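You operate a simulated robot arm through the tools that you are given. There is no shell and no other tool. Be economical: measure what you need, move in short steps, check, and stop when the job is done.

Carry out the task below with a simulated robot arm. There is one attempt and no reset: what you move stays moved.

## Task
Measure the cover at patch eight again and stand the matching peg on it.
Fine: move the green peg to the block's flat top; under 12 mm is THIN, 25 mm or more DEEP, else FAIR; the gauge goes back on the block's flat top; the third peg stays. Set down upright: what you pick out, depth gauge with red knob.

It is judged by the outcome, as a careful person would: the job done as asked, and still so three seconds after it is handed in. It fails if anything else is knocked over, pushed out of place, dropped, spilled or broken. Lids that push on must go on centred and level and be pressed home; caps that screw on are set level and turned clockwise until they are tight.

## Robot
A 7-joint arm with a fingered hand on a trunk, on a base that drives. Base frame: it is fixed to the floor where the robot stands at the start and does not move with it; the origin is under the middle of the robot, x ahead of it, y to its left, z up. Lengths are in m, angles in degrees, forces in N, time in s.
With the tool pointing down near the work surface it reaches from about 0.18 to 0.64 m from the robot's upright axis, wherever it stands. Its first joint turns from -115.0 to 115.0 degrees. Places, roughly: flat top of the sandstone block [0.6, -0.2, 0.7]; patch eight [0.5, 0.1, 0.7]. Payload 3.1 kg.
Tool frame: the origin (TCP) lies between the finger pads and is the grasp point; the fingertips stand 0.022 m ahead of it; z points along the fingers, y is the line along which they close. The gripper opens to 0.112 m. The gripper's body begins 0.06 m behind the TCP. The gripper is a hand of 3 fingers: y runs from the thumb to the fingers, the wrist lies at [0, 0, -0.218] in the tool frame, and closing takes about 1.5 s.
Orientation is told as [roll, pitch, yaw] about the base's x, y, z axes, in that order, counted from this pose: with the fingers straight down and closing along the base's y, the tool's x points along the base's -x, its y along +y and its z along -z.

## Interface
- The arm moves only by the tool step_arm. Its argument "targets" is a list that holds one entry, the list of rows, each a list of 6 numbers: the shift along the base's x, y, z in m, then the turn, a rotation vector about the base's x, y, z in degrees. In form: [[[tx, ty, tz, ax, ay, az], ...]]. A call has 1 to 12 rows; each row is the pose to reach, as a shift and turn from the pose commanded when the call began. "gripper" is the opening, from 0 (shut) to 1 (fully open), set as the call begins (left out, the last holds). A row lasts 0.2 s, in which the tool goes at most 0.05 m and 8.6 degrees; a call with a longer step from one row to the next is refused whole, and so is a gripper value outside its range. Where a pose cannot be reached the arm comes as near as it can. A force on the tool above 90 N (or 10 N above the force at the start of the call, whichever is more), or a blocked arm, ends the call early, and 0.2 s more pass. Each finger travels about 0.108 m/s and halts on what it meets, pressing with about 25 N; the grip force reading is that of the motor and also rises with nothing between the fingers. The clock runs only during rows and for 0.2 s after the last one: add rows that repeat a pose to give the fingers time. The reply holds the time, the measured pose of the TCP, the force on the tool along the base axes, the opening and the grip force, in the units named above and with some noise, with the torque about the TCP (base axes, N m) and any sound that the robot's microphone picked up.
- Cameras (640 x 400 px; columns grow to the right, rows downward): "scene" is now at [0.013, 0.1321, 1.5132]; the picture's right is [-0.26, -0.96, 0.00], its down [-0.74, 0.20, -0.64] and it looks along [0.62, -0.17, -0.77] (base axes); focal length 250 px, centre (320, 200). "wrist" rides on the gripper at [0.066, 0.003, -0.08] in the tool frame; the picture's right is [-0.05, 1.00, 0.00], its down [-0.77, -0.04, -0.64] and it looks along [-0.64, -0.03, 0.77] (tool axes); focal length 275 px, centre (320, 200). There is no depth. A picture from a camera that has moved, and an enlarged one, comes with that camera's place and axes in the base frame and with its lens.
- snapshot(camera): a new picture of that camera. No time passes.
- move_column(by): slides the trunk up (or, below 0, down) by that many m; the arm and the scene camera ride with it, the base frame stays. It gives what a move gives, with no picture.
- roll_base(legs): drives the robot by 1 to 6 legs, each [ahead, left, turn to the left] in m, m and degrees, along the robot's own axes; the way and the turn of a leg run together, so that a leg with both is an arc; at most 1.5 m and 180 degrees a leg. The arm and the cameras ride along, it lands a little off, and it stops where it bumps. It gives what a move gives.
- curl_fingers(finger1, finger2, thumb_bend): sets how far each is bent, from 0 (flat) to 1 (curled in); at 0.3 the hand is open as for a grip, at 0.7 the pads meet at the TCP. One left out holds its place. A second passes; each finger stops where it meets its share of the squeeze, and holds until it gets a number again. A gripper value or a shape takes the hand back. It gives what a move gives, with no picture; readings hold the bend of each and the force on the fingers (four entries, about 0 where the hand has none), thumb and palm.
- grasp_type(shape): the hand has 3 fingers and takes this shape, open, in about a second: jaw (thumb against the fingers, like two jaws); tri (thumb and two fingers); tip (a fingertip pinch); poke (one finger out to press); point (the index stretched); flat (the hand flat); cup (the hand cupped); fist (a fist). The gripper value then closes the fingers along that shape, each until it touches; the sizes above hold for jaw. It gives what a move gives, with no picture.
- pan_tilt(pan, tilt): turns the head with the scene camera to pan (to the left, within 155 degrees either way) and tilt (down, from -29 to 69), counted from straight ahead of the robot. It gives what a move gives.
- close_up(camera, box): a new picture of the part [left, top, right, bottom] of that camera's present view, enlarged. No time passes.
- hand_in(): hands the job in; it is judged then, once.

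Go step by step. Nothing tells you exact positions but the pictures and the camera data: compare them with the known pose of the tool, close in by small moves and look again before you grip or let go. The budget is 120 turns and 78 pictures, counting those below and the enlarged ones. Unless the task says otherwise, let go and move clear before handing in, and close with one line.

The tools are called after ">>>" by a JSON object that holds its "name" and its "arguments". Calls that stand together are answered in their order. step_arm: Moves the arm, as the interface text tells. Its arguments: {"type":"object","properties":{"targets":{"type":"array"},"gripper":{"type":"number"}},"required":["targets"]} The other tools are called the same way: move_column (by) slides the trunk up or down; grasp_type (shape) gives the hand a shape; curl_fingers (finger1, finger2, thumb_bend) moves the fingers one by one; roll_base (legs) drives the base; pan_tilt (pan, tilt) turns the head that bears the scene camera; snapshot (camera) takes a picture; close_up (camera, box) takes an enlarged picture of a part of a camera's view; hand_in () hands the job in.

At the start:

```text
clock: 0.0
eef_pos: [0.3846, -0.0689, 1.094]
tcp_rot: [0.1, 0.1, 0.0]
ft_force: [-0.7, -0.7, -1.2]
torque: [0.03, -0.02, -0.01]
gripper_width: 0.1119
grip_force: 0.1
shape: jaw
bend: [0.3, 0.3, 0.3]
finger forces: [0.0, 0.0, 0.0, 0.1, 0.0, 0.1]
trunk travel left (down, up): [-0.65, 0.34]
robot x, y, heading: [0.0004, 0.0024, -0.0]
head pan, tilt: [-15.3, 50.0]
```

scene: 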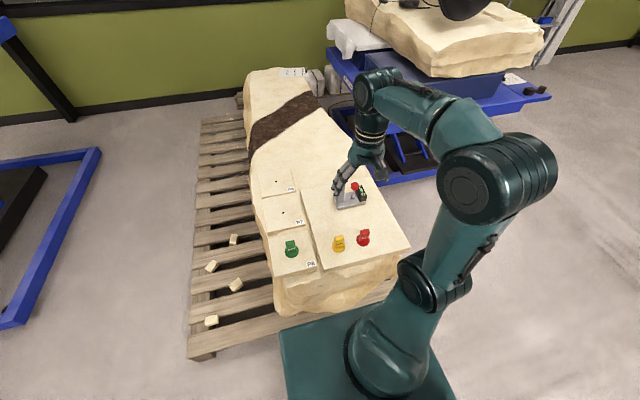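
wrist: 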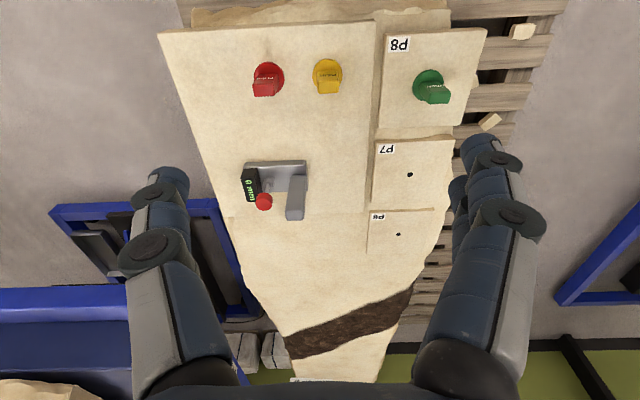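

I see a sandstone block with patches P8 (green peg on it), P7 and P6, a flat top with the gauge and the red and yellow pegs. I'll enlarge the pictures to read the details.

>>> {"name": "close_up", "arguments": {"camera": "scene", "box": [240, 160, 420, 280]}}

>>> {"name": "close_up", "arguments": {"camera": "wrist", "box": [220, 20, 500, 240]}}

```text
3.33 times, centred on (330, 220) of scene
camera zoom: at [0.013, 0.1321, 1.5132], right [-0.26, -0.96, 0.0], down [-0.74, 0.2, -0.64], along [0.62, -0.17, -0.77], focal length 832 px, centre (287, 133)
```

zoom: 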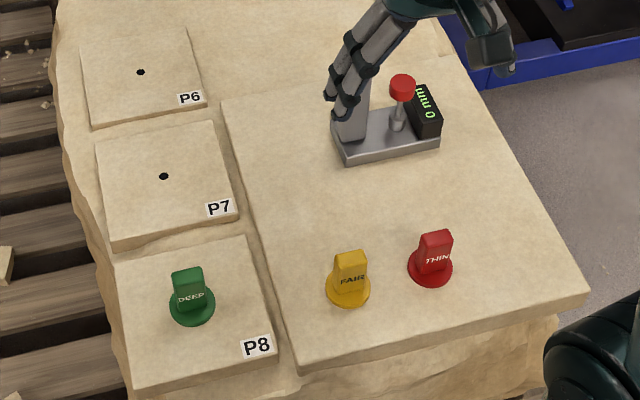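

```text
1.82 times, centred on (360, 130) of wrist
camera zoom: at [0.3188, -0.0657, 1.1742], right [0.05, 1.0, 0.0], down [0.77, -0.04, 0.64], along [0.64, -0.03, -0.77], focal length 500 px, centre (247, 327)
```

zoom: 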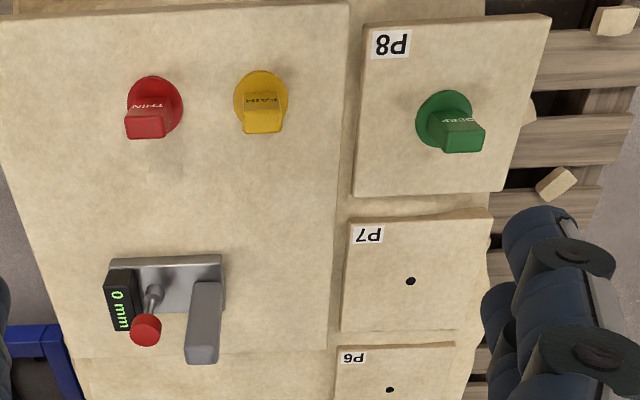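

The peg DEEP (green) stands on P8; the gauge is near (0.63, -0.17), at the reach limit. I'll look at the floor between base and pallet in case I have to drive closer.

>>> {"name": "pan_tilt", "arguments": {"pan": -10, "tilt": 69}}

>>> {"name": "snapshot", "arguments": {"camera": "scene"}}

```text
clock: 0.8
eef_pos: [0.3843, -0.0699, 1.0952]
tcp_rot: [0.1, 0.0, 0.0]
ft_force: [-0.4, 0.8, 0.0]
torque: [0.01, -0.01, 0.02]
gripper_width: 0.1119
grip_force: 0.0
shape: jaw
bend: [0.3, 0.3, 0.3]
finger forces: [0.0, 0.0, 0.0, 0.0, 0.1, 0.0]
trunk travel left (down, up): [-0.65, 0.34]
robot x, y, heading: [-0.0025, 0.0003, -0.0]
head pan, tilt: [-10.0, 68.8]
```

```text
73 pictures are left
camera scene: at [-0.0062, 0.1426, 1.4913], right [-0.17, -0.98, 0.0], down [-0.92, 0.16, -0.36], along [0.36, -0.06, -0.93], focal length 250 px, centre (320, 200)
```

scene: 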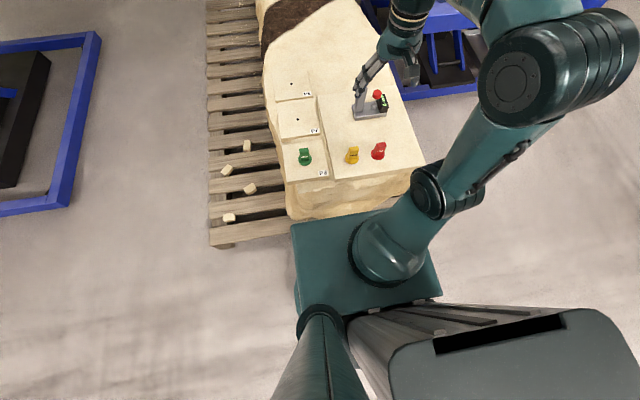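

The pegs look clear. I'll move above the green peg at about z = 0.86 and look.

>>> {"name": "step_arm", "arguments": {"targets": [[[0.014, 0.03, -0.035, 0, 0, 0], [0.028, 0.06, -0.07, 0, 0, 0], [0.042, 0.09, -0.105, 0, 0, 0], [0.056, 0.12, -0.14, 0, 0, 0], [0.07, 0.15, -0.175, 0, 0, 0], [0.08, 0.17, -0.205, 0, 0, 0], [0.085, 0.183, -0.235, 0, 0, 0], [0.085, 0.183, -0.235, 0, 0, 0]]], "gripper": 1}}

>>> {"name": "snapshot", "arguments": {"camera": "wrist"}}

>>> {"name": "snapshot", "arguments": {"camera": "scene"}}

```text
clock: 2.6
eef_pos: [0.4695, 0.114, 0.8591]
tcp_rot: [0.0, -0.1, -0.1]
ft_force: [-0.2, -0.3, 0.3]
torque: [-0.03, 0.01, 0.0]
gripper_width: 0.1117
grip_force: 0.2
shape: jaw
bend: [0.3, 0.3, 0.3]
finger forces: [0.1, 0.0, 0.1, 0.0, 0.1, 0.0]
trunk travel left (down, up): [-0.65, 0.34]
robot x, y, heading: [0.0045, -0.0016, 0.1]
head pan, tilt: [-10.0, 68.8]
```

```text
72 pictures are left
camera wrist: at [0.4042, 0.1174, 0.9381], right [0.05, 1.0, 0.0], down [0.77, -0.04, 0.64], along [0.64, -0.03, -0.77], focal length 275 px, centre (320, 200)
```

wrist: 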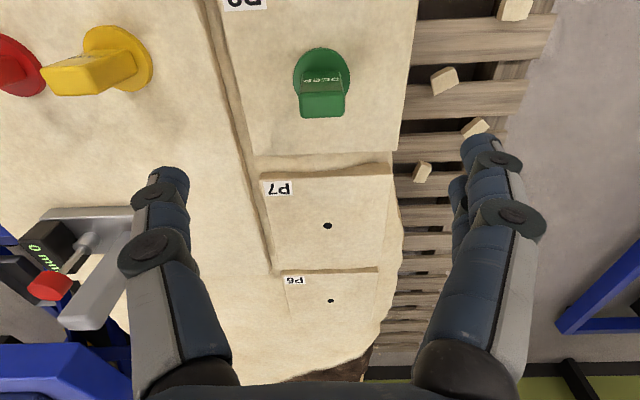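

```text
71 pictures are left
camera scene: at [-0.0067, 0.1423, 1.4913], right [-0.17, -0.98, 0.0], down [-0.92, 0.16, -0.36], along [0.36, -0.06, -0.93], focal length 250 px, centre (320, 200)
```

scene: 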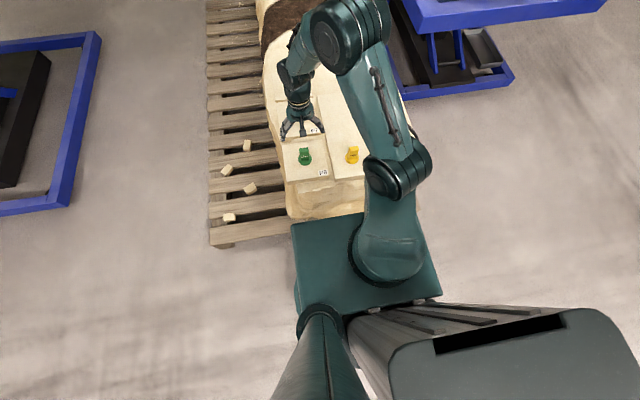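

The green peg is at about (0.478, 0.115), with a grip tab about 35 mm wide along y. I'll go down with the fingers open on either side of it and check before closing.

>>> {"name": "step_arm", "arguments": {"targets": [[[0.004, 0.001, -0.04, 0, 0, 0], [0.008, 0.001, -0.08, 0, 0, 0], [0.008, 0.001, -0.11, 0, 0, 0], [0.008, 0.001, -0.13, 0, 0, 0], [0.008, 0.001, -0.138, 0, 0, 0], [0.008, 0.001, -0.138, 0, 0, 0]]]}}

>>> {"name": "snapshot", "arguments": {"camera": "wrist"}}

>>> {"name": "close_up", "arguments": {"camera": "scene", "box": [260, 90, 380, 190]}}

```text
clock: 4.0
eef_pos: [0.4768, 0.1146, 0.7184]
tcp_rot: [0.0, 0.0, -0.1]
ft_force: [-0.3, 0.3, 0.3]
torque: [0.02, 0.0, -0.03]
gripper_width: 0.112
grip_force: 0.1
shape: jaw
bend: [0.3, 0.3, 0.3]
finger forces: [0.0, 0.2, 0.0, 0.0, 0.1, 0.1]
trunk travel left (down, up): [-0.65, 0.34]
robot x, y, heading: [-0.0013, 0.0, 0.1]
head pan, tilt: [-10.0, 68.8]
```

```text
70 pictures are left
camera wrist: at [0.4114, 0.1183, 0.7991], right [0.05, 1.0, 0.0], down [0.77, -0.04, 0.64], along [0.64, -0.03, -0.77], focal length 275 px, centre (320, 200)
```

wrist: 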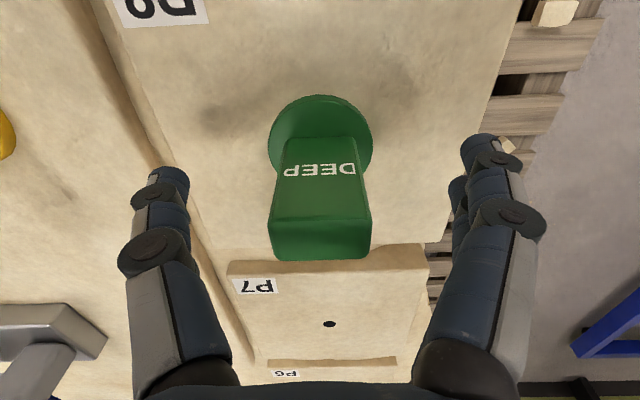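

```text
4.00 times, centred on (320, 140) of scene
camera zoom: at [-0.0062, 0.1428, 1.4912], right [-0.17, -0.98, 0.0], down [-0.92, 0.16, -0.36], along [0.36, -0.06, -0.93], focal length 998 px, centre (320, 440)
```

zoom: 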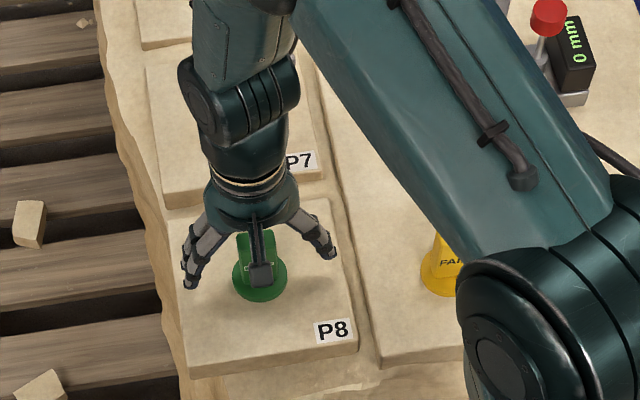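

The tab is centred between the fingers, its top at about z = 0.74. I'll close on it.

>>> {"name": "step_arm", "arguments": {"targets": [[[0, 0.001, 0, 0, 0, 0], [0, 0.001, 0, 0, 0, 0], [0, 0.001, 0, 0, 0, 0], [0, 0.001, 0, 0, 0, 0], [0, 0.001, 0, 0, 0, 0], [0, 0.001, 0, 0, 0, 0], [0, 0.001, 0, 0, 0, 0], [0, 0.001, 0, 0, 0, 0]]], "gripper": 0}}

>>> {"name": "snapshot", "arguments": {"camera": "wrist"}}

```text
clock: 5.8
eef_pos: [0.4777, 0.1161, 0.7193]
tcp_rot: [0.1, 0.0, 0.0]
ft_force: [-0.5, 1.2, -0.9]
torque: [-0.04, -0.01, -0.02]
gripper_width: 0.0277
grip_force: 24.8
shape: jaw
bend: [0.73, 0.73, 0.7]
finger forces: [10.1, 11.5, 0.0, 0.0, 22.6, 0.0]
trunk travel left (down, up): [-0.65, 0.34]
robot x, y, heading: [-0.0026, 0.0037, -0.0]
head pan, tilt: [-10.0, 68.8]
```

```text
68 pictures are left
camera wrist: at [0.4116, 0.1192, 0.7995], right [0.05, 1.0, 0.0], down [0.77, -0.04, 0.64], along [0.64, -0.03, -0.77], focal length 275 px, centre (320, 200)
```

wrist: 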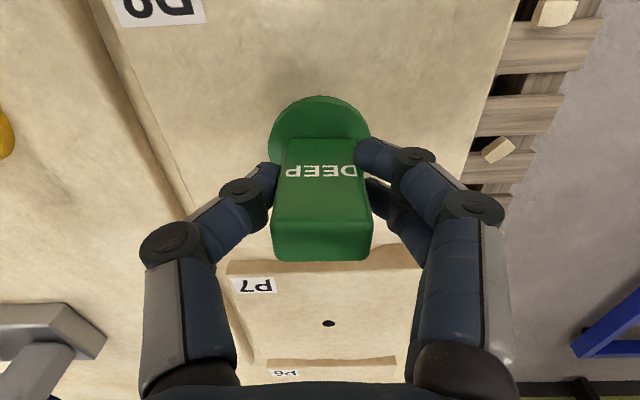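

Gripped at 28 mm. Now I'll lift it and carry it over a free place on the flat top, near (0.535, -0.03).

>>> {"name": "step_arm", "arguments": {"targets": [[[0, 0, 0.02, 0, 0, 0], [0, 0, 0.05, 0, 0, 0], [0, 0, 0.09, 0, 0, 0], [0.02, -0.04, 0.09, 0, 0, 0], [0.038, -0.08, 0.09, 0, 0, 0], [0.05, -0.12, 0.09, 0, 0, 0], [0.057, -0.147, 0.09, 0, 0, 0], [0.057, -0.147, 0.09, 0, 0, 0]]]}}

>>> {"name": "snapshot", "arguments": {"camera": "wrist"}}

>>> {"name": "snapshot", "arguments": {"camera": "scene"}}

```text
clock: 7.6
eef_pos: [0.5344, -0.0301, 0.8099]
tcp_rot: [-0.1, 0.0, 0.0]
ft_force: [1.5, -0.3, 0.0]
torque: [0.03, -0.03, -0.02]
gripper_width: 0.025
grip_force: 25.2
shape: jaw
bend: [0.75, 0.73, 0.7]
finger forces: [9.8, 15.0, 0.0, 0.0, 21.2, 0.1]
trunk travel left (down, up): [-0.65, 0.34]
robot x, y, heading: [-0.0001, 0.0025, 0.1]
head pan, tilt: [-10.0, 68.8]
```

```text
67 pictures are left
camera wrist: at [0.4693, -0.027, 0.891], right [0.05, 1.0, 0.0], down [0.77, -0.04, 0.64], along [0.64, -0.03, -0.77], focal length 275 px, centre (320, 200)
```

wrist: 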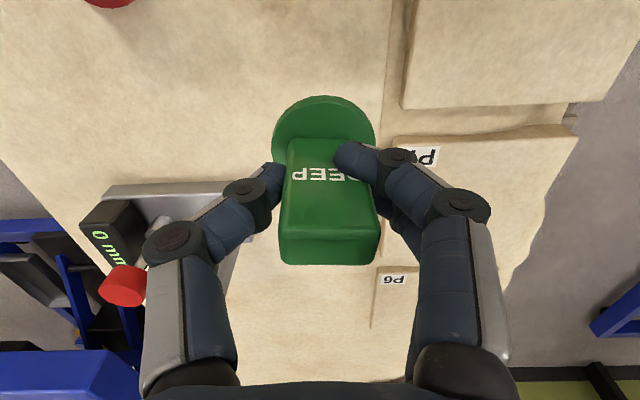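

```text
66 pictures are left
camera scene: at [-0.0061, 0.1431, 1.4912], right [-0.17, -0.98, 0.0], down [-0.92, 0.16, -0.36], along [0.36, -0.06, -0.93], focal length 250 px, centre (320, 200)
```

scene: 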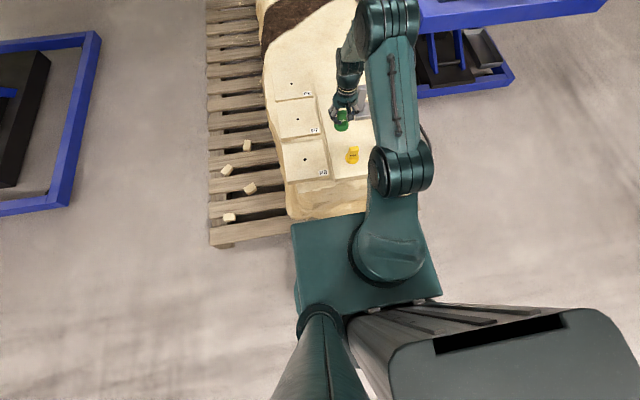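

The peg hangs level over a free spot, and P8's hole is now visible. I'll lower it until it touches.

>>> {"name": "step_arm", "arguments": {"targets": [[[0, 0, -0.035, 0, 0, 0], [0, 0, -0.065, 0, 0, 0], [0, 0, -0.076, 0, 0, 0], [0, 0, -0.08, 0, 0, 0], [0, 0, -0.084, 0, 0, 0], [0, 0, -0.087, 0, 0, 0], [0, 0, -0.09, 0, 0, 0], [0, 0, -0.093, 0, 0, 0], [0, 0, -0.096, 0, 0, 0], [0, 0, -0.099, 0, 0, 0], [0, 0, -0.102, 0, 0, 0]]]}}

>>> {"name": "snapshot", "arguments": {"camera": "wrist"}}

```text
clock: 10.0
eef_pos: [0.5333, -0.0326, 0.7124]
tcp_rot: [0.0, -0.5, -0.1]
ft_force: [2.6, -8.4, 37.7]
torque: [-0.11, -0.18, 0.08]
gripper_width: 0.0279
grip_force: 24.4
shape: jaw
bend: [0.77, 0.75, 0.74]
finger forces: [6.7, 17.9, 0.0, 0.0, 30.8, 0.0]
trunk travel left (down, up): [-0.65, 0.34]
robot x, y, heading: [-0.0036, 0.0008, 0.1]
head pan, tilt: [-10.0, 68.8]
```

```text
65 pictures are left
camera wrist: at [0.4667, -0.0292, 0.7915], right [0.05, 1.0, 0.0], down [0.77, -0.04, 0.64], along [0.64, -0.03, -0.77], focal length 275 px, centre (320, 200)
```

wrist: 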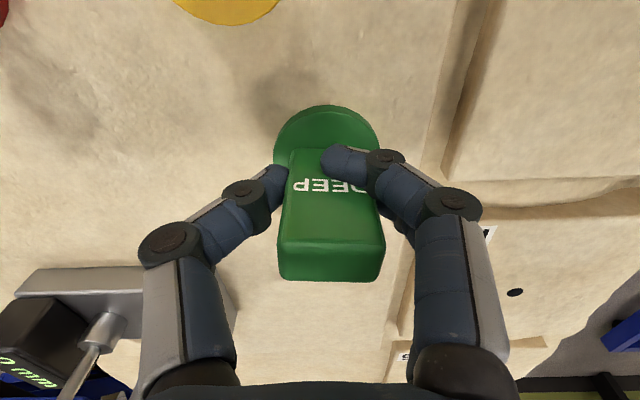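

The peg has touched down. I'll ease the press off and then open the fingers.

>>> {"name": "step_arm", "arguments": {"targets": [[[0, 0, 0.002, 0, 0, 0], [0, 0, 0.003, 0, 0, 0]]]}}

```text
clock: 10.6
eef_pos: [0.5327, -0.0312, 0.7144]
tcp_rot: [0.1, -0.1, 0.0]
ft_force: [2.3, -7.4, 20.8]
torque: [-0.07, -0.15, 0.01]
gripper_width: 0.0275
grip_force: 25.3
shape: jaw
bend: [0.77, 0.75, 0.74]
finger forces: [5.5, 16.9, 0.1, 0.1, 27.4, 0.0]
trunk travel left (down, up): [-0.65, 0.34]
robot x, y, heading: [-0.0013, 0.0027, 0.1]
head pan, tilt: [-10.0, 68.8]
```

>>> {"name": "step_arm", "arguments": {"targets": [[[0, 0, 0.002, 0, 0, 0], [0, 0, 0.003, 0, 0, 0]]]}}

>>> {"name": "step_arm", "arguments": {"targets": [[[0, 0, 0, 0, 0, 0], [0, 0, 0, 0, 0, 0], [0, 0, 0, 0, 0, 0], [0, 0, 0, 0, 0, 0], [0, 0, 0, 0, 0, 0], [0, 0, 0.03, 0, 0, 0], [0, 0, 0.07, 0, 0, 0], [0, 0, 0.11, 0, 0, 0], [0, 0, 0.15, 0, 0, 0]]], "gripper": 1}}

>>> {"name": "snapshot", "arguments": {"camera": "wrist"}}

```text
clock: 11.2
eef_pos: [0.5338, -0.0296, 0.7139]
tcp_rot: [-0.1, 0.2, 0.0]
ft_force: [-0.2, -1.1, 3.0]
torque: [0.02, -0.03, 0.02]
gripper_width: 0.0256
grip_force: 24.5
shape: jaw
bend: [0.76, 0.73, 0.73]
finger forces: [6.5, 16.5, 0.1, 0.0, 21.1, 0.0]
trunk travel left (down, up): [-0.65, 0.34]
robot x, y, heading: [-0.001, 0.0019, -0.2]
head pan, tilt: [-10.0, 68.8]
```

```text
clock: 13.2
eef_pos: [0.5335, -0.0312, 0.8654]
tcp_rot: [0.1, 0.0, 0.0]
ft_force: [-0.6, -0.4, 0.0]
torque: [-0.02, -0.02, 0.02]
gripper_width: 0.1122
grip_force: 0.0
shape: jaw
bend: [0.3, 0.3, 0.3]
finger forces: [0.1, 0.1, 0.1, 0.1, 0.0, 0.0]
trunk travel left (down, up): [-0.65, 0.34]
robot x, y, heading: [0.0017, -0.0027, -0.0]
head pan, tilt: [-10.0, 68.8]
```

```text
64 pictures are left
camera wrist: at [0.468, -0.0287, 0.9452], right [0.05, 1.0, 0.0], down [0.77, -0.04, 0.64], along [0.64, -0.03, -0.77], focal length 275 px, centre (320, 200)
```

wrist: 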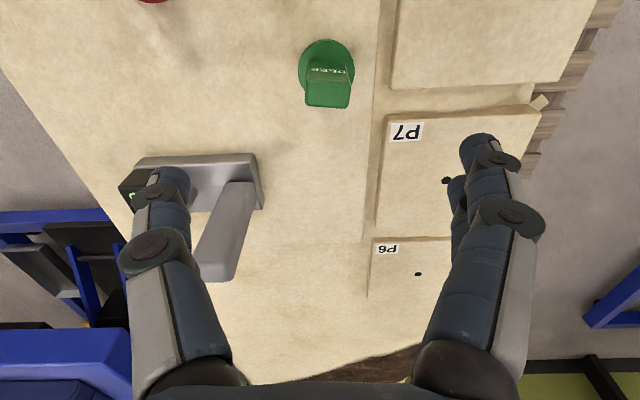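

The green peg stands upright. Next I'll look at the gauge from above.

>>> {"name": "step_arm", "arguments": {"targets": [[[-0.01, -0.045, 0, 0, 0, 0], [-0.02, -0.09, 0, 0, 0, 0], [-0.03, -0.12, 0, 0, 0, 0], [-0.03, -0.12, 0, 0, 0, 0]]]}}

>>> {"name": "snapshot", "arguments": {"camera": "wrist"}}

>>> {"name": "pan_tilt", "arguments": {"pan": -20, "tilt": 48}}

>>> {"name": "snapshot", "arguments": {"camera": "scene"}}

```text
clock: 14.2
eef_pos: [0.5061, -0.1533, 0.8619]
tcp_rot: [-0.1, 0.0, 0.0]
ft_force: [0.4, -0.9, -0.2]
torque: [-0.01, 0.04, -0.01]
gripper_width: 0.1123
grip_force: 0.0
shape: jaw
bend: [0.3, 0.3, 0.3]
finger forces: [0.0, 0.0, 0.1, 0.0, 0.0, 0.1]
trunk travel left (down, up): [-0.65, 0.34]
robot x, y, heading: [0.0012, 0.0037, -0.1]
head pan, tilt: [-10.0, 68.8]
```

```text
63 pictures are left
camera wrist: at [0.4401, -0.1499, 0.9433], right [0.05, 1.0, 0.0], down [0.77, -0.04, 0.64], along [0.64, -0.03, -0.77], focal length 275 px, centre (320, 200)
```

wrist: 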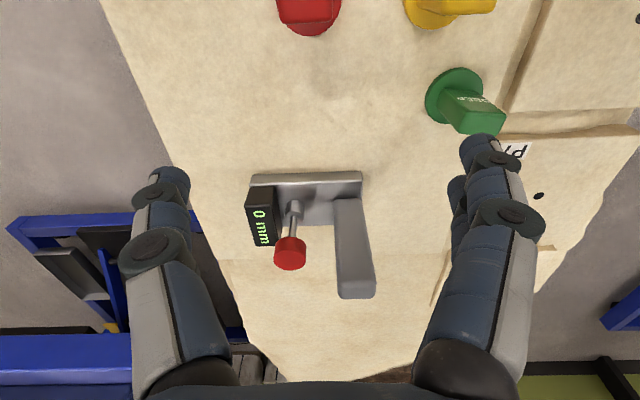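

```text
clock: 15.1
eef_pos: [0.5056, -0.1539, 0.8638]
tcp_rot: [-0.1, 0.0, 0.0]
ft_force: [-0.3, -0.1, 0.2]
torque: [-0.01, -0.01, 0.0]
gripper_width: 0.112
grip_force: 0.1
shape: jaw
bend: [0.3, 0.3, 0.3]
finger forces: [0.1, 0.0, 0.0, 0.0, 0.0, 0.0]
trunk travel left (down, up): [-0.65, 0.34]
robot x, y, heading: [0.0034, 0.0013, -0.0]
head pan, tilt: [-20.0, 48.0]
```

```text
62 pictures are left
camera scene: at [0.0128, 0.1255, 1.5158], right [-0.34, -0.94, 0.0], down [-0.7, 0.25, -0.67], along [0.63, -0.23, -0.74], focal length 250 px, centre (320, 200)
```

scene: 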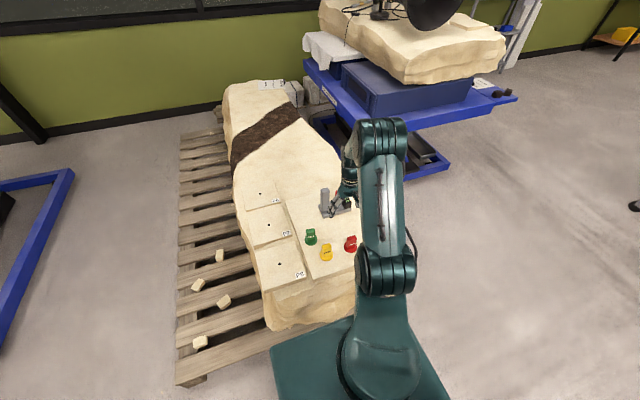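

The gauge's upright handle is near (0.66, -0.13), its top at about z = 0.80. I'll test whether the arm gets above it from here, staying high.

>>> {"name": "step_arm", "arguments": {"targets": [[[0.04, 0.01, 0.02, 0, 0, 0], [0.08, 0.02, 0.04, 0, 0, 0], [0.12, 0.025, 0.04, 0, 0, 0], [0.155, 0.026, 0.04, 0, 0, 0], [0.155, 0.026, 0.04, 0, 0, 0]]]}}

>>> {"name": "snapshot", "arguments": {"camera": "wrist"}}

>>> {"name": "close_up", "arguments": {"camera": "scene", "box": [240, 160, 400, 260]}}

```text
clock: 16.3
eef_pos: [0.6515, -0.125, 0.9032]
tcp_rot: [-0.1, 0.2, 0.0]
ft_force: [-0.3, -0.4, -0.5]
torque: [-0.02, 0.02, 0.02]
gripper_width: 0.112
grip_force: 0.1
shape: jaw
bend: [0.3, 0.3, 0.3]
finger forces: [0.0, 0.0, 0.0, 0.0, 0.0, 0.1]
out of reach, approached as far as the arm can: row 4, 5
trunk travel left (down, up): [-0.65, 0.34]
robot x, y, heading: [0.0005, -0.0028, 0.2]
head pan, tilt: [-20.0, 48.0]
```

```text
61 pictures are left
camera wrist: at [0.5856, -0.1205, 0.9834], right [0.05, 1.0, 0.0], down [0.77, -0.04, 0.63], along [0.63, -0.03, -0.77], focal length 275 px, centre (320, 200)
```

wrist: 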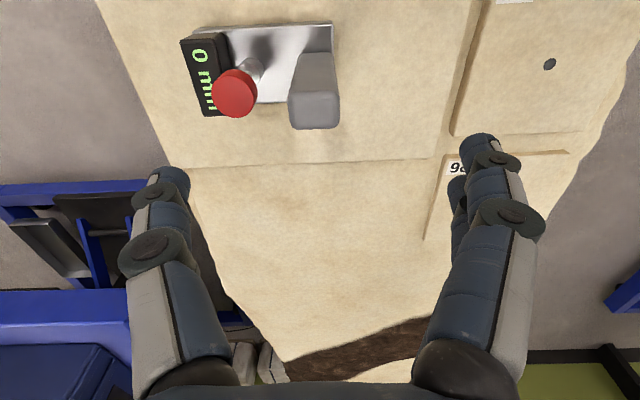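

```text
4.00 times, centred on (320, 210) of scene
camera zoom: at [0.0126, 0.1253, 1.5159], right [-0.34, -0.94, 0.0], down [-0.7, 0.25, -0.67], along [0.63, -0.23, -0.74], focal length 998 px, centre (320, 160)
```

zoom: 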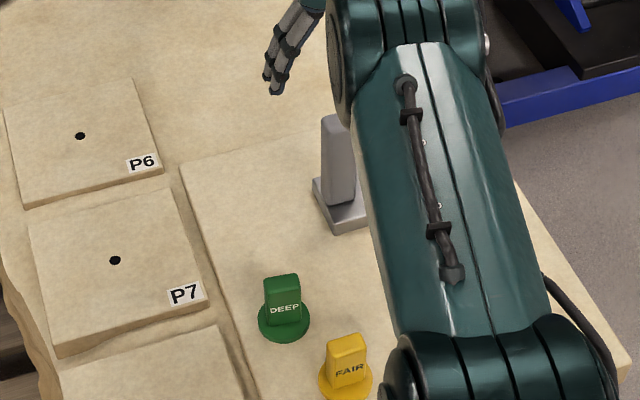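

The gauge's handle top is at (0.655, -0.127, 0.81) and the knob at (0.652, -0.190, 0.77), just out of reach. The hand is clear of everything, so I'll drive the base a little right and ahead.

>>> {"name": "roll_base", "arguments": {"legs": [[0, -0.1, 0], [0.03, 0, 0]]}}

>>> {"name": "snapshot", "arguments": {"camera": "wrist"}}

>>> {"name": "snapshot", "arguments": {"camera": "scene"}}

```text
clock: 17.8
eef_pos: [0.6832, -0.2219, 0.9037]
tcp_rot: [-0.1, 0.1, 0.0]
ft_force: [0.2, -0.4, -1.1]
torque: [0.03, 0.05, 0.0]
gripper_width: 0.1118
grip_force: 0.1
shape: jaw
bend: [0.3, 0.3, 0.3]
finger forces: [0.1, 0.1, 0.1, 0.0, 0.1, 0.0]
trunk travel left (down, up): [-0.65, 0.34]
robot x, y, heading: [0.029, -0.0888, 0.1]
head pan, tilt: [-20.0, 48.0]
```

```text
59 pictures are left
camera wrist: at [0.6175, -0.2185, 0.9828], right [0.05, 1.0, 0.0], down [0.77, -0.04, 0.64], along [0.63, -0.03, -0.77], focal length 275 px, centre (320, 200)
```

wrist: 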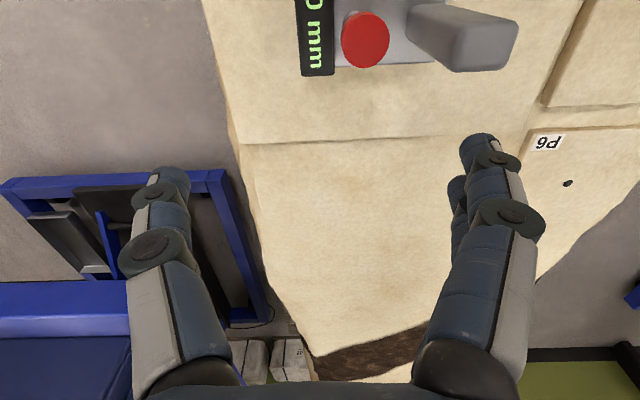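

```text
58 pictures are left
camera scene: at [0.0452, 0.0277, 1.5159], right [-0.34, -0.94, 0.0], down [-0.7, 0.25, -0.67], along [0.63, -0.23, -0.74], focal length 250 px, centre (320, 200)
```

scene: 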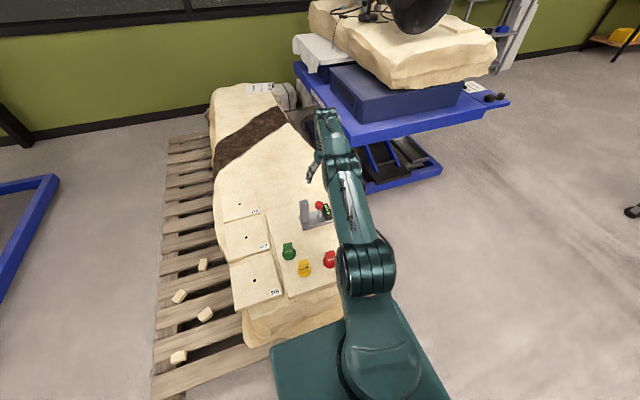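

The base moved cleanly. The knob would be in the way of a y-wise grip, so I'll turn the hand by -90° to close along x, staying high.

>>> {"name": "step_arm", "arguments": {"targets": [[[-0.008, 0.02, 0, 0, 0, -8.2], [-0.016, 0.04, 0, 0, 0, -16.4], [-0.024, 0.06, 0, 0, 0, -24.6], [-0.03, 0.08, 0, 0, 0, -32.8], [-0.03, 0.093, 0, 0, 0, -41], [-0.03, 0.093, 0, 0, 0, -49.2], [-0.03, 0.093, 0, 0, 0, -57.4], [-0.03, 0.093, 0, 0, 0, -65.6], [-0.03, 0.093, 0, 0, 0, -73.8], [-0.03, 0.093, 0, 0, 0, -82], [-0.03, 0.093, 0, 0, 0, -90], [-0.03, 0.093, 0, 0, 0, -90]]]}}

>>> {"name": "snapshot", "arguments": {"camera": "wrist"}}

```text
clock: 20.4
eef_pos: [0.6518, -0.1288, 0.9039]
tcp_rot: [0.0, 0.0, -90.2]
ft_force: [0.0, -0.3, 0.4]
torque: [0.01, 0.01, 0.04]
gripper_width: 0.1118
grip_force: 0.0
shape: jaw
bend: [0.3, 0.3, 0.3]
finger forces: [0.0, 0.2, 0.1, 0.0, 0.0, 0.0]
trunk travel left (down, up): [-0.65, 0.34]
robot x, y, heading: [0.0316, -0.0957, 0.1]
head pan, tilt: [-20.0, 48.0]
```

```text
57 pictures are left
camera wrist: at [0.6564, -0.0624, 0.9842], right [1.0, -0.05, 0.0], down [-0.04, -0.77, 0.64], along [-0.03, -0.64, -0.77], focal length 275 px, centre (320, 200)
```

wrist: 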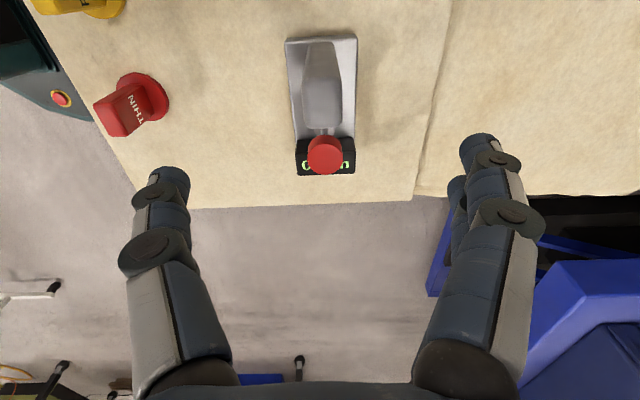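

The hand is centred over the handle. I'll go down to about z = 0.785 and look.

>>> {"name": "step_arm", "arguments": {"targets": [[[0.002, -0.001, -0.04, 0, 0, 0], [0.002, -0.001, -0.08, 0, 0, 0], [0.002, -0.001, -0.105, 0, 0, 0], [0.002, -0.001, -0.12, 0, 0, 0], [0.002, -0.001, -0.12, 0, 0, 0]]]}}

>>> {"name": "snapshot", "arguments": {"camera": "wrist"}}

```text
clock: 21.6
eef_pos: [0.6534, -0.1288, 0.7833]
tcp_rot: [0.0, 0.1, -90.0]
ft_force: [0.1, 0.2, 0.1]
torque: [0.03, -0.01, 0.02]
gripper_width: 0.112
grip_force: 0.1
shape: jaw
bend: [0.3, 0.3, 0.3]
finger forces: [0.0, 0.1, 0.0, 0.1, 0.1, 0.1]
trunk travel left (down, up): [-0.65, 0.34]
robot x, y, heading: [0.0306, -0.0981, -0.0]
head pan, tilt: [-20.0, 48.0]
```

```text
56 pictures are left
camera wrist: at [0.6573, -0.0621, 0.8634], right [1.0, -0.05, 0.0], down [-0.04, -0.77, 0.64], along [-0.03, -0.64, -0.77], focal length 275 px, centre (320, 200)
```

wrist: 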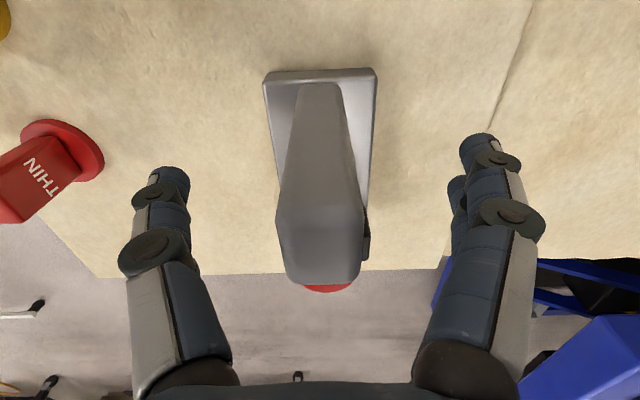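

Centred. I'll go 10 mm lower for a firmer hold and close.

>>> {"name": "step_arm", "arguments": {"targets": [[[0.0, -0.001, -0.01, 0, 0, 0], [0.0, -0.001, -0.01, 0, 0, 0]]]}}

>>> {"name": "step_arm", "arguments": {"targets": [[[0, 0, 0, 0, 0, 0], [0, 0, 0, 0, 0, 0], [0, 0, 0, 0, 0, 0], [0, 0, 0, 0, 0, 0], [0, 0, 0, 0, 0, 0], [0, 0, 0, 0, 0, 0], [0, 0, 0, 0, 0, 0], [0, 0, 0, 0, 0, 0]]], "gripper": 0}}

>>> {"name": "snapshot", "arguments": {"camera": "wrist"}}

```text
clock: 22.2
eef_pos: [0.6551, -0.1314, 0.7741]
tcp_rot: [0.0, 0.0, -90.0]
ft_force: [0.0, -0.5, -0.4]
torque: [-0.03, 0.0, -0.01]
gripper_width: 0.112
grip_force: 0.0
shape: jaw
bend: [0.3, 0.3, 0.3]
finger forces: [0.0, 0.0, 0.0, 0.0, 0.1, 0.0]
trunk travel left (down, up): [-0.65, 0.34]
robot x, y, heading: [0.029, -0.0974, -0.1]
head pan, tilt: [-20.0, 48.0]
```

```text
clock: 24.0
eef_pos: [0.6543, -0.1298, 0.7746]
tcp_rot: [0.0, 0.0, -90.1]
ft_force: [-0.3, 0.0, -0.2]
torque: [0.02, -0.07, -0.02]
gripper_width: 0.0201
grip_force: 25.5
shape: jaw
bend: [0.73, 0.73, 0.7]
finger forces: [11.1, 11.3, 0.0, 0.1, 22.6, 0.1]
trunk travel left (down, up): [-0.65, 0.34]
robot x, y, heading: [0.0298, -0.0984, 0.3]
head pan, tilt: [-20.0, 48.0]
```

```text
55 pictures are left
camera wrist: at [0.6581, -0.0641, 0.854], right [1.0, -0.05, 0.0], down [-0.04, -0.77, 0.64], along [-0.03, -0.64, -0.77], focal length 275 px, centre (320, 200)
```

wrist: 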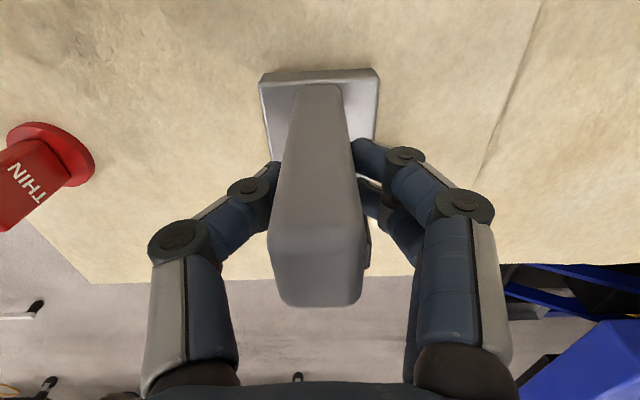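

Held. I'll lift the gauge and also enlarge P8 to locate its hole.

>>> {"name": "step_arm", "arguments": {"targets": [[[0, 0, 0.015, 0, 0, 0], [0, 0, 0.04, 0, 0, 0], [0, 0, 0.08, 0, 0, 0], [0, 0, 0.11, 0, 0, 0], [0, 0, 0.11, 0, 0, 0]]]}}

>>> {"name": "close_up", "arguments": {"camera": "scene", "box": [210, 230, 310, 320]}}

>>> {"name": "close_up", "arguments": {"camera": "scene", "box": [220, 140, 380, 280]}}

>>> {"name": "snapshot", "arguments": {"camera": "wrist"}}

```text
clock: 25.2
eef_pos: [0.6544, -0.1289, 0.8838]
tcp_rot: [-0.1, 0.0, -90.1]
ft_force: [0.5, 0.1, -8.3]
torque: [0.13, -0.03, 0.04]
gripper_width: 0.0196
grip_force: 25.2
shape: jaw
bend: [0.73, 0.72, 0.7]
finger forces: [12.2, 10.4, 0.1, 0.0, 22.2, 0.1]
trunk travel left (down, up): [-0.65, 0.34]
robot x, y, heading: [0.025, -0.097, 0.2]
head pan, tilt: [-20.0, 48.0]
```

```text
4.44 times, centred on (260, 275) of scene
camera zoom: at [0.0452, 0.0278, 1.5159], right [-0.34, -0.94, 0.0], down [-0.7, 0.25, -0.67], along [0.63, -0.23, -0.74], focal length 1109 px, centre (587, -133)
```

zoom: 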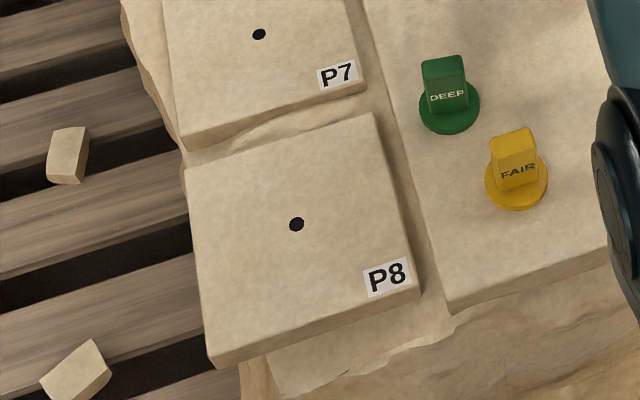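

```text
2.86 times, centred on (300, 210) of scene
camera zoom: at [0.0452, 0.0278, 1.5159], right [-0.34, -0.94, 0.0], down [-0.7, 0.25, -0.67], along [0.63, -0.23, -0.74], focal length 713 px, centre (377, 171)
```

zoom: 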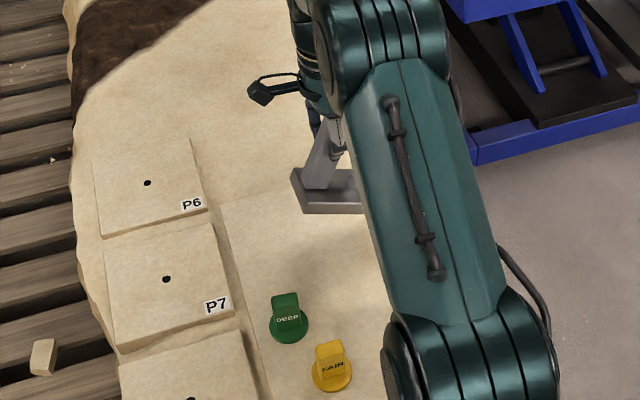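

```text
52 pictures are left
camera wrist: at [0.6579, -0.0643, 0.9646], right [1.0, -0.05, 0.0], down [-0.04, -0.77, 0.64], along [-0.03, -0.64, -0.77], focal length 275 px, centre (320, 200)
```

wrist: 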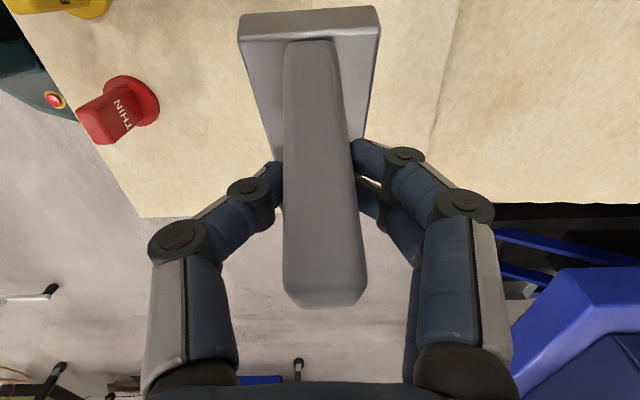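

The gauge hangs about 15° nose-down (knob end low). I'll raise it, level it by tilting the hand, and carry it above P8, whose hole I take to be at about (0.475, 0.114).

>>> {"name": "step_arm", "arguments": {"targets": [[[0, 0, 0.04, 0, 0, 0], [0, 0.01, 0.06, -3, 0, 0], [-0.02, 0.045, 0.06, -6, 0, 0], [-0.045, 0.085, 0.06, -9, 0, 0], [-0.07, 0.125, 0.06, -12, 0, 0], [-0.095, 0.165, 0.06, -15, 0, 0], [-0.12, 0.205, 0.06, -15, 0, 0], [-0.145, 0.245, 0.06, -15, 0, 0], [-0.165, 0.28, 0.05, -15, 0, 0], [-0.178, 0.303, 0.03, -15, 0, 0], [-0.178, 0.303, 0.02, -15, 0, 0], [-0.178, 0.303, 0.02, -15, 0, 0]]]}}

>>> {"name": "snapshot", "arguments": {"camera": "wrist"}}

>>> {"name": "snapshot", "arguments": {"camera": "scene"}}

```text
clock: 27.8
eef_pos: [0.4772, 0.1732, 0.9032]
tcp_rot: [0.0, -15.1, -90.0]
ft_force: [-0.1, 1.2, -9.8]
torque: [0.26, -0.02, -0.04]
gripper_width: 0.0199
grip_force: 25.4
shape: jaw
bend: [0.74, 0.72, 0.7]
finger forces: [12.7, 10.0, 0.0, 0.1, 22.4, 0.1]
trunk travel left (down, up): [-0.65, 0.34]
robot x, y, heading: [0.03, -0.0969, 0.0]
head pan, tilt: [-20.0, 48.0]
```

```text
51 pictures are left
camera wrist: at [0.4816, 0.2585, 0.963], right [1.0, -0.05, 0.01], down [-0.04, -0.58, 0.81], along [-0.03, -0.81, -0.58], focal length 275 px, centre (320, 200)
```

wrist: 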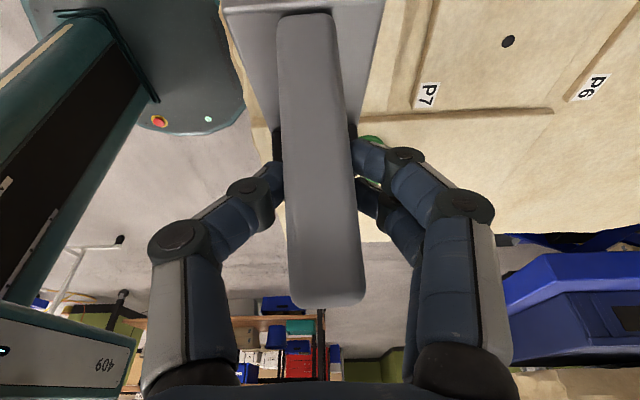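

```text
50 pictures are left
camera scene: at [0.0443, 0.0292, 1.5158], right [-0.34, -0.94, 0.0], down [-0.7, 0.25, -0.67], along [0.63, -0.23, -0.74], focal length 250 px, centre (320, 200)
```

scene: 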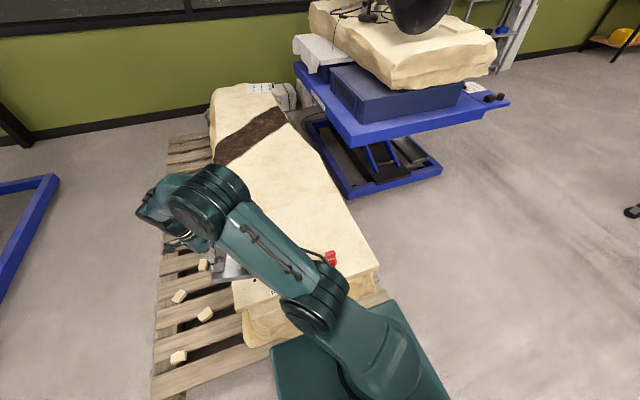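

The gauge slipped a bit more in the grip (about 20° relative to the hand), so I'll tilt the hand further to level it and lower it to just above P8.

>>> {"name": "step_arm", "arguments": {"targets": [[[0, 0, -0.02, -3, 0, 0], [0, 0, -0.05, -6, 0, 0], [0, 0, -0.08, -6, 0, 0], [0, 0, -0.1, -6, 0, 0], [0, 0, -0.1, -6, 0, 0]]]}}

>>> {"name": "snapshot", "arguments": {"camera": "wrist"}}

>>> {"name": "pan_tilt", "arguments": {"pan": 15, "tilt": 55}}

>>> {"name": "snapshot", "arguments": {"camera": "scene"}}

```text
clock: 29.0
eef_pos: [0.4765, 0.1733, 0.8022]
tcp_rot: [0.1, -21.0, -90.1]
ft_force: [1.1, 1.4, -6.5]
torque: [0.16, -0.09, 0.01]
gripper_width: 0.0197
grip_force: 25.3
shape: jaw
bend: [0.74, 0.72, 0.7]
finger forces: [13.0, 10.5, 0.0, 0.0, 23.5, 0.1]
trunk travel left (down, up): [-0.65, 0.34]
robot x, y, heading: [0.0336, -0.0979, 0.1]
head pan, tilt: [-20.0, 48.0]
```

```text
49 pictures are left
camera wrist: at [0.4791, 0.264, 0.8526], right [1.0, -0.04, 0.02], down [-0.04, -0.49, 0.87], along [-0.03, -0.87, -0.49], focal length 275 px, centre (320, 200)
```

wrist: 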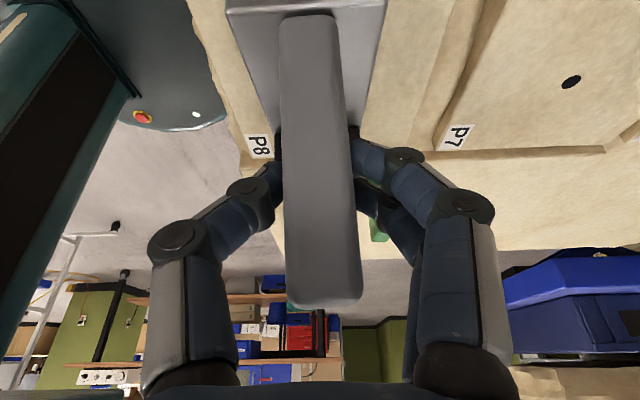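

```text
clock: 30.1
eef_pos: [0.4756, 0.1732, 0.8022]
tcp_rot: [0.0, -21.0, -90.1]
ft_force: [-1.0, 1.6, -6.4]
torque: [0.19, -0.06, 0.01]
gripper_width: 0.0199
grip_force: 25.0
shape: jaw
bend: [0.74, 0.72, 0.7]
finger forces: [12.9, 10.6, 0.0, 0.0, 23.7, 0.0]
trunk travel left (down, up): [-0.65, 0.34]
robot x, y, heading: [0.0282, -0.1017, -0.2]
head pan, tilt: [15.0, 55.0]
```

```text
48 pictures are left
camera scene: at [0.0396, 0.0745, 1.5066], right [0.26, -0.97, 0.0], down [-0.79, -0.21, -0.57], along [0.55, 0.15, -0.82], focal length 250 px, centre (320, 200)
```

scene: 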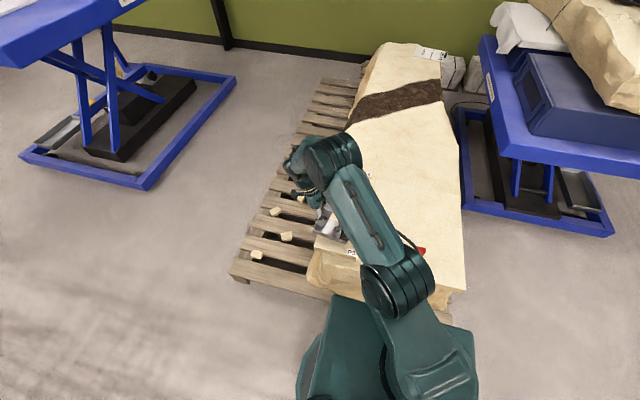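

Level and about 2 cm above P8. I'll lower slowly until it sits.

>>> {"name": "step_arm", "arguments": {"targets": [[[0, 0, -0.004, 0, 0, 0], [0, 0, -0.008, 0, 0, 0], [0, 0, -0.012, 0, 0, 0], [0, 0, -0.015, 0, 0, 0], [0, 0, -0.018, 0, 0, 0], [0, 0, -0.02, 0, 0, 0], [0, 0, -0.022, 0, 0, 0], [0, 0, -0.024, 0, 0, 0], [0, 0, -0.026, 0, 0, 0], [0, 0, -0.028, 0, 0, 0]]]}}

>>> {"name": "snapshot", "arguments": {"camera": "wrist"}}

```text
clock: 32.2
eef_pos: [0.4758, 0.1711, 0.7755]
tcp_rot: [0.1, -21.1, -90.1]
ft_force: [-0.6, 2.4, 0.2]
torque: [-0.07, -0.06, 0.01]
gripper_width: 0.0201
grip_force: 25.2
shape: jaw
bend: [0.73, 0.73, 0.7]
finger forces: [11.2, 14.0, 0.0, 0.0, 24.9, 0.0]
trunk travel left (down, up): [-0.65, 0.34]
robot x, y, heading: [0.0297, -0.0968, 0.0]
head pan, tilt: [15.0, 55.0]
```

```text
47 pictures are left
camera wrist: at [0.4803, 0.2634, 0.8265], right [1.0, -0.04, 0.02], down [-0.04, -0.49, 0.87], along [-0.03, -0.87, -0.49], focal length 275 px, centre (320, 200)
```

wrist: 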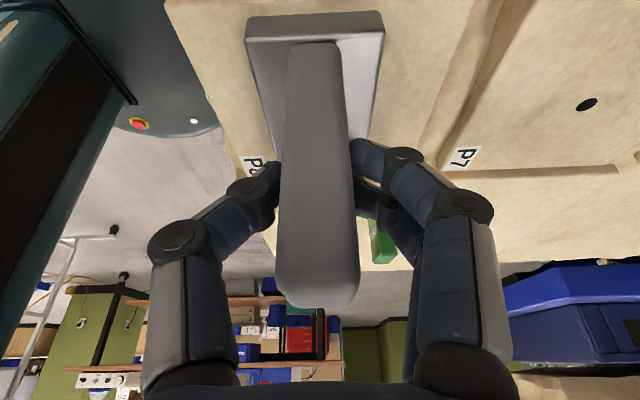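

Contact is made. I'll check how the plate sits against the patch.

>>> {"name": "close_up", "arguments": {"camera": "wrist", "box": [160, 0, 480, 200]}}

>>> {"name": "close_up", "arguments": {"camera": "scene", "box": [270, 130, 390, 270]}}

```text
2.00 times, centred on (320, 100) of wrist
camera zoom: at [0.4803, 0.2634, 0.8265], right [1.0, -0.04, 0.02], down [-0.04, -0.49, 0.87], along [-0.03, -0.87, -0.49], focal length 551 px, centre (320, 400)
```

zoom: 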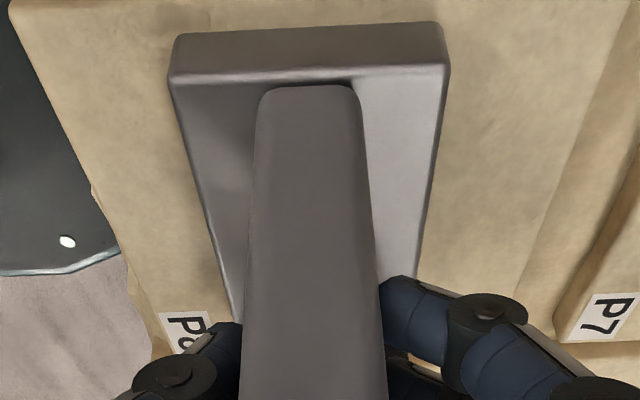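

```text
2.86 times, centred on (330, 200) of scene
camera zoom: at [0.0387, 0.0743, 1.5067], right [0.26, -0.97, 0.0], down [-0.79, -0.21, -0.57], along [0.55, 0.15, -0.82], focal length 713 px, centre (291, 200)
```

zoom: 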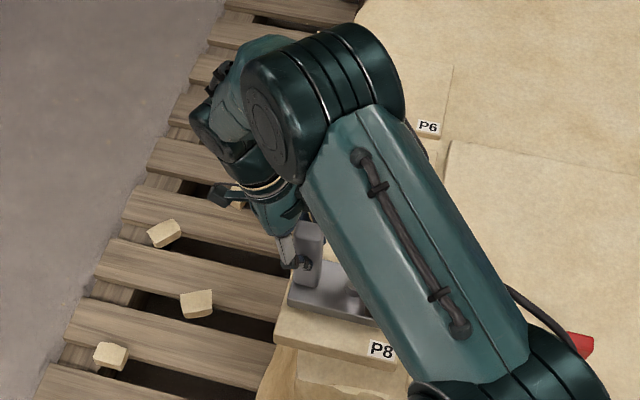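

The plate sits flat on P8 with the yaw true. I'll release, withdraw along the hand's axis, and look from above.

>>> {"name": "step_arm", "arguments": {"targets": [[[0, 0, 0, 0, 0, 0], [0, 0, 0, 0, 0, 0], [0, 0, 0, 0, 0, 0], [0, 0, 0, 0, 0, 0], [0, 0, 0, 0, 0, 0], [0, 0, 0, 0, 0, 0], [0, 0.011, 0.028, 0, 0, 0], [0, 0.025, 0.065, 0, 0, 0], [0, 0.03, 0.1, 4, 0, 0], [0, 0.02, 0.14, 10, 0, 0], [0, 0, 0.17, 16, 0, 0], [0, -0.02, 0.18, 21, 0, 0]]], "gripper": 1}}

>>> {"name": "snapshot", "arguments": {"camera": "wrist"}}

```text
clock: 34.9
eef_pos: [0.4763, 0.1527, 0.9564]
tcp_rot: [0.1, 0.2, -90.1]
ft_force: [0.0, -0.9, -0.7]
torque: [-0.01, 0.03, -0.01]
gripper_width: 0.1123
grip_force: 0.1
shape: jaw
bend: [0.3, 0.3, 0.3]
finger forces: [0.0, 0.0, 0.1, 0.0, 0.0, 0.0]
trunk travel left (down, up): [-0.65, 0.34]
robot x, y, heading: [0.0295, -0.0973, -0.0]
head pan, tilt: [15.0, 55.0]
```

```text
44 pictures are left
camera wrist: at [0.4803, 0.2196, 1.0377], right [1.0, -0.05, 0.0], down [-0.04, -0.77, 0.63], along [-0.03, -0.63, -0.77], focal length 275 px, centre (320, 200)
```

wrist: 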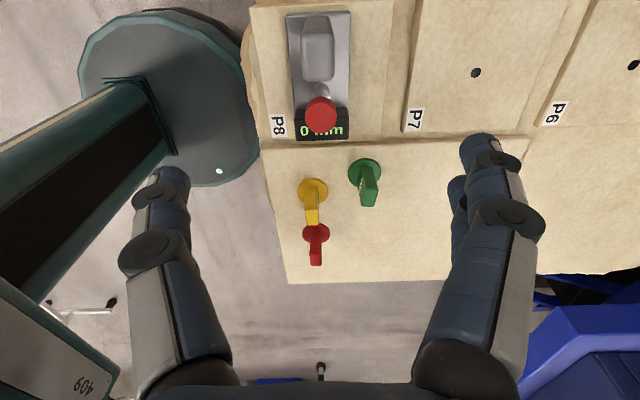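

The gauge stands on P8 and the knob comes out at (0.477, 0.1135), right above where I take the hole to be. To press the knob I'll turn the hand to +90° so the camera side faces away from the handle, and close the fingers.

>>> {"name": "step_arm", "arguments": {"targets": [[[0, -0.01, 0, 0, 0, 8.2], [0, -0.02, 0, 0, 0, 16.4], [0, -0.03, 0, 0, 0, 24.6], [0, -0.039, 0, 0, 0, 32.8], [0, -0.039, 0, 0, 0, 41], [0, -0.039, 0, 0, 0, 49.2], [0, -0.039, 0, 0, 0, 57.4], [0, -0.039, 0, 0, 0, 65.6], [0, -0.039, 0, 0, 0, 73.8], [0, -0.039, 0, 0, 0, 82], [0, -0.039, 0, 0, 0, 90]]], "gripper": 0}}

>>> {"name": "step_arm", "arguments": {"targets": [[[0, 0, 0, 0, 0, 8.2], [0, 0, 0, 0, 0, 16.4], [0, 0, 0, 0, 0, 24.6], [0, 0, 0, 0, 0, 32.8], [0, 0, 0, 0, 0, 41], [0, 0, 0, 0, 0, 49.2], [0, 0, 0, 0, 0, 57.4], [0, 0, 0, 0, 0, 65.6], [0, 0, 0, 0, 0, 73.8], [0, 0, 0, 0, 0, 82], [0, 0, 0, 0, 0, 90]]]}}

>>> {"name": "snapshot", "arguments": {"camera": "wrist"}}

```text
clock: 37.2
eef_pos: [0.4768, 0.1125, 0.9549]
tcp_rot: [-0.1, 0.0, 0.1]
ft_force: [0.7, -0.2, 0.1]
torque: [0.02, -0.02, -0.03]
gripper_width: 0.0
grip_force: 25.0
shape: jaw
bend: [0.67, 0.67, 0.75]
finger forces: [0.1, 0.0, 0.1, 0.1, 0.0, 0.0]
trunk travel left (down, up): [-0.65, 0.34]
robot x, y, heading: [0.0299, -0.0979, -0.0]
head pan, tilt: [15.0, 55.0]
```

```text
clock: 39.6
eef_pos: [0.4754, 0.1137, 0.9557]
tcp_rot: [0.0, 0.0, 90.0]
ft_force: [0.8, -0.4, 0.5]
torque: [-0.02, -0.02, 0.01]
gripper_width: 0.0001
grip_force: 24.5
shape: jaw
bend: [0.67, 0.67, 0.75]
finger forces: [0.1, 0.0, 0.0, 0.1, 0.0, 0.0]
trunk travel left (down, up): [-0.65, 0.34]
robot x, y, heading: [0.0305, -0.0955, 0.2]
head pan, tilt: [15.0, 55.0]
```

```text
43 pictures are left
camera wrist: at [0.4734, 0.0472, 1.0351], right [-1.0, 0.05, 0.0], down [0.04, 0.77, 0.64], along [0.03, 0.64, -0.77], focal length 275 px, centre (320, 200)
```

wrist: 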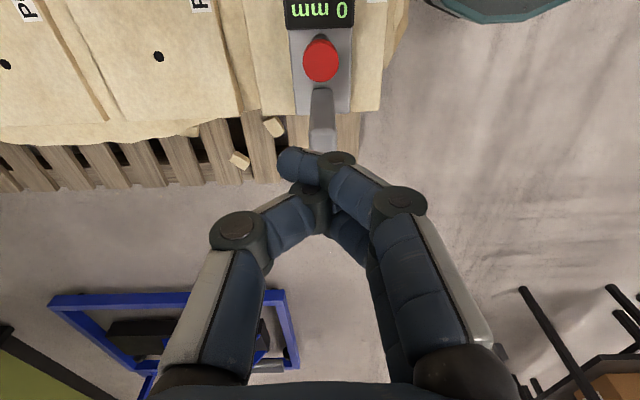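

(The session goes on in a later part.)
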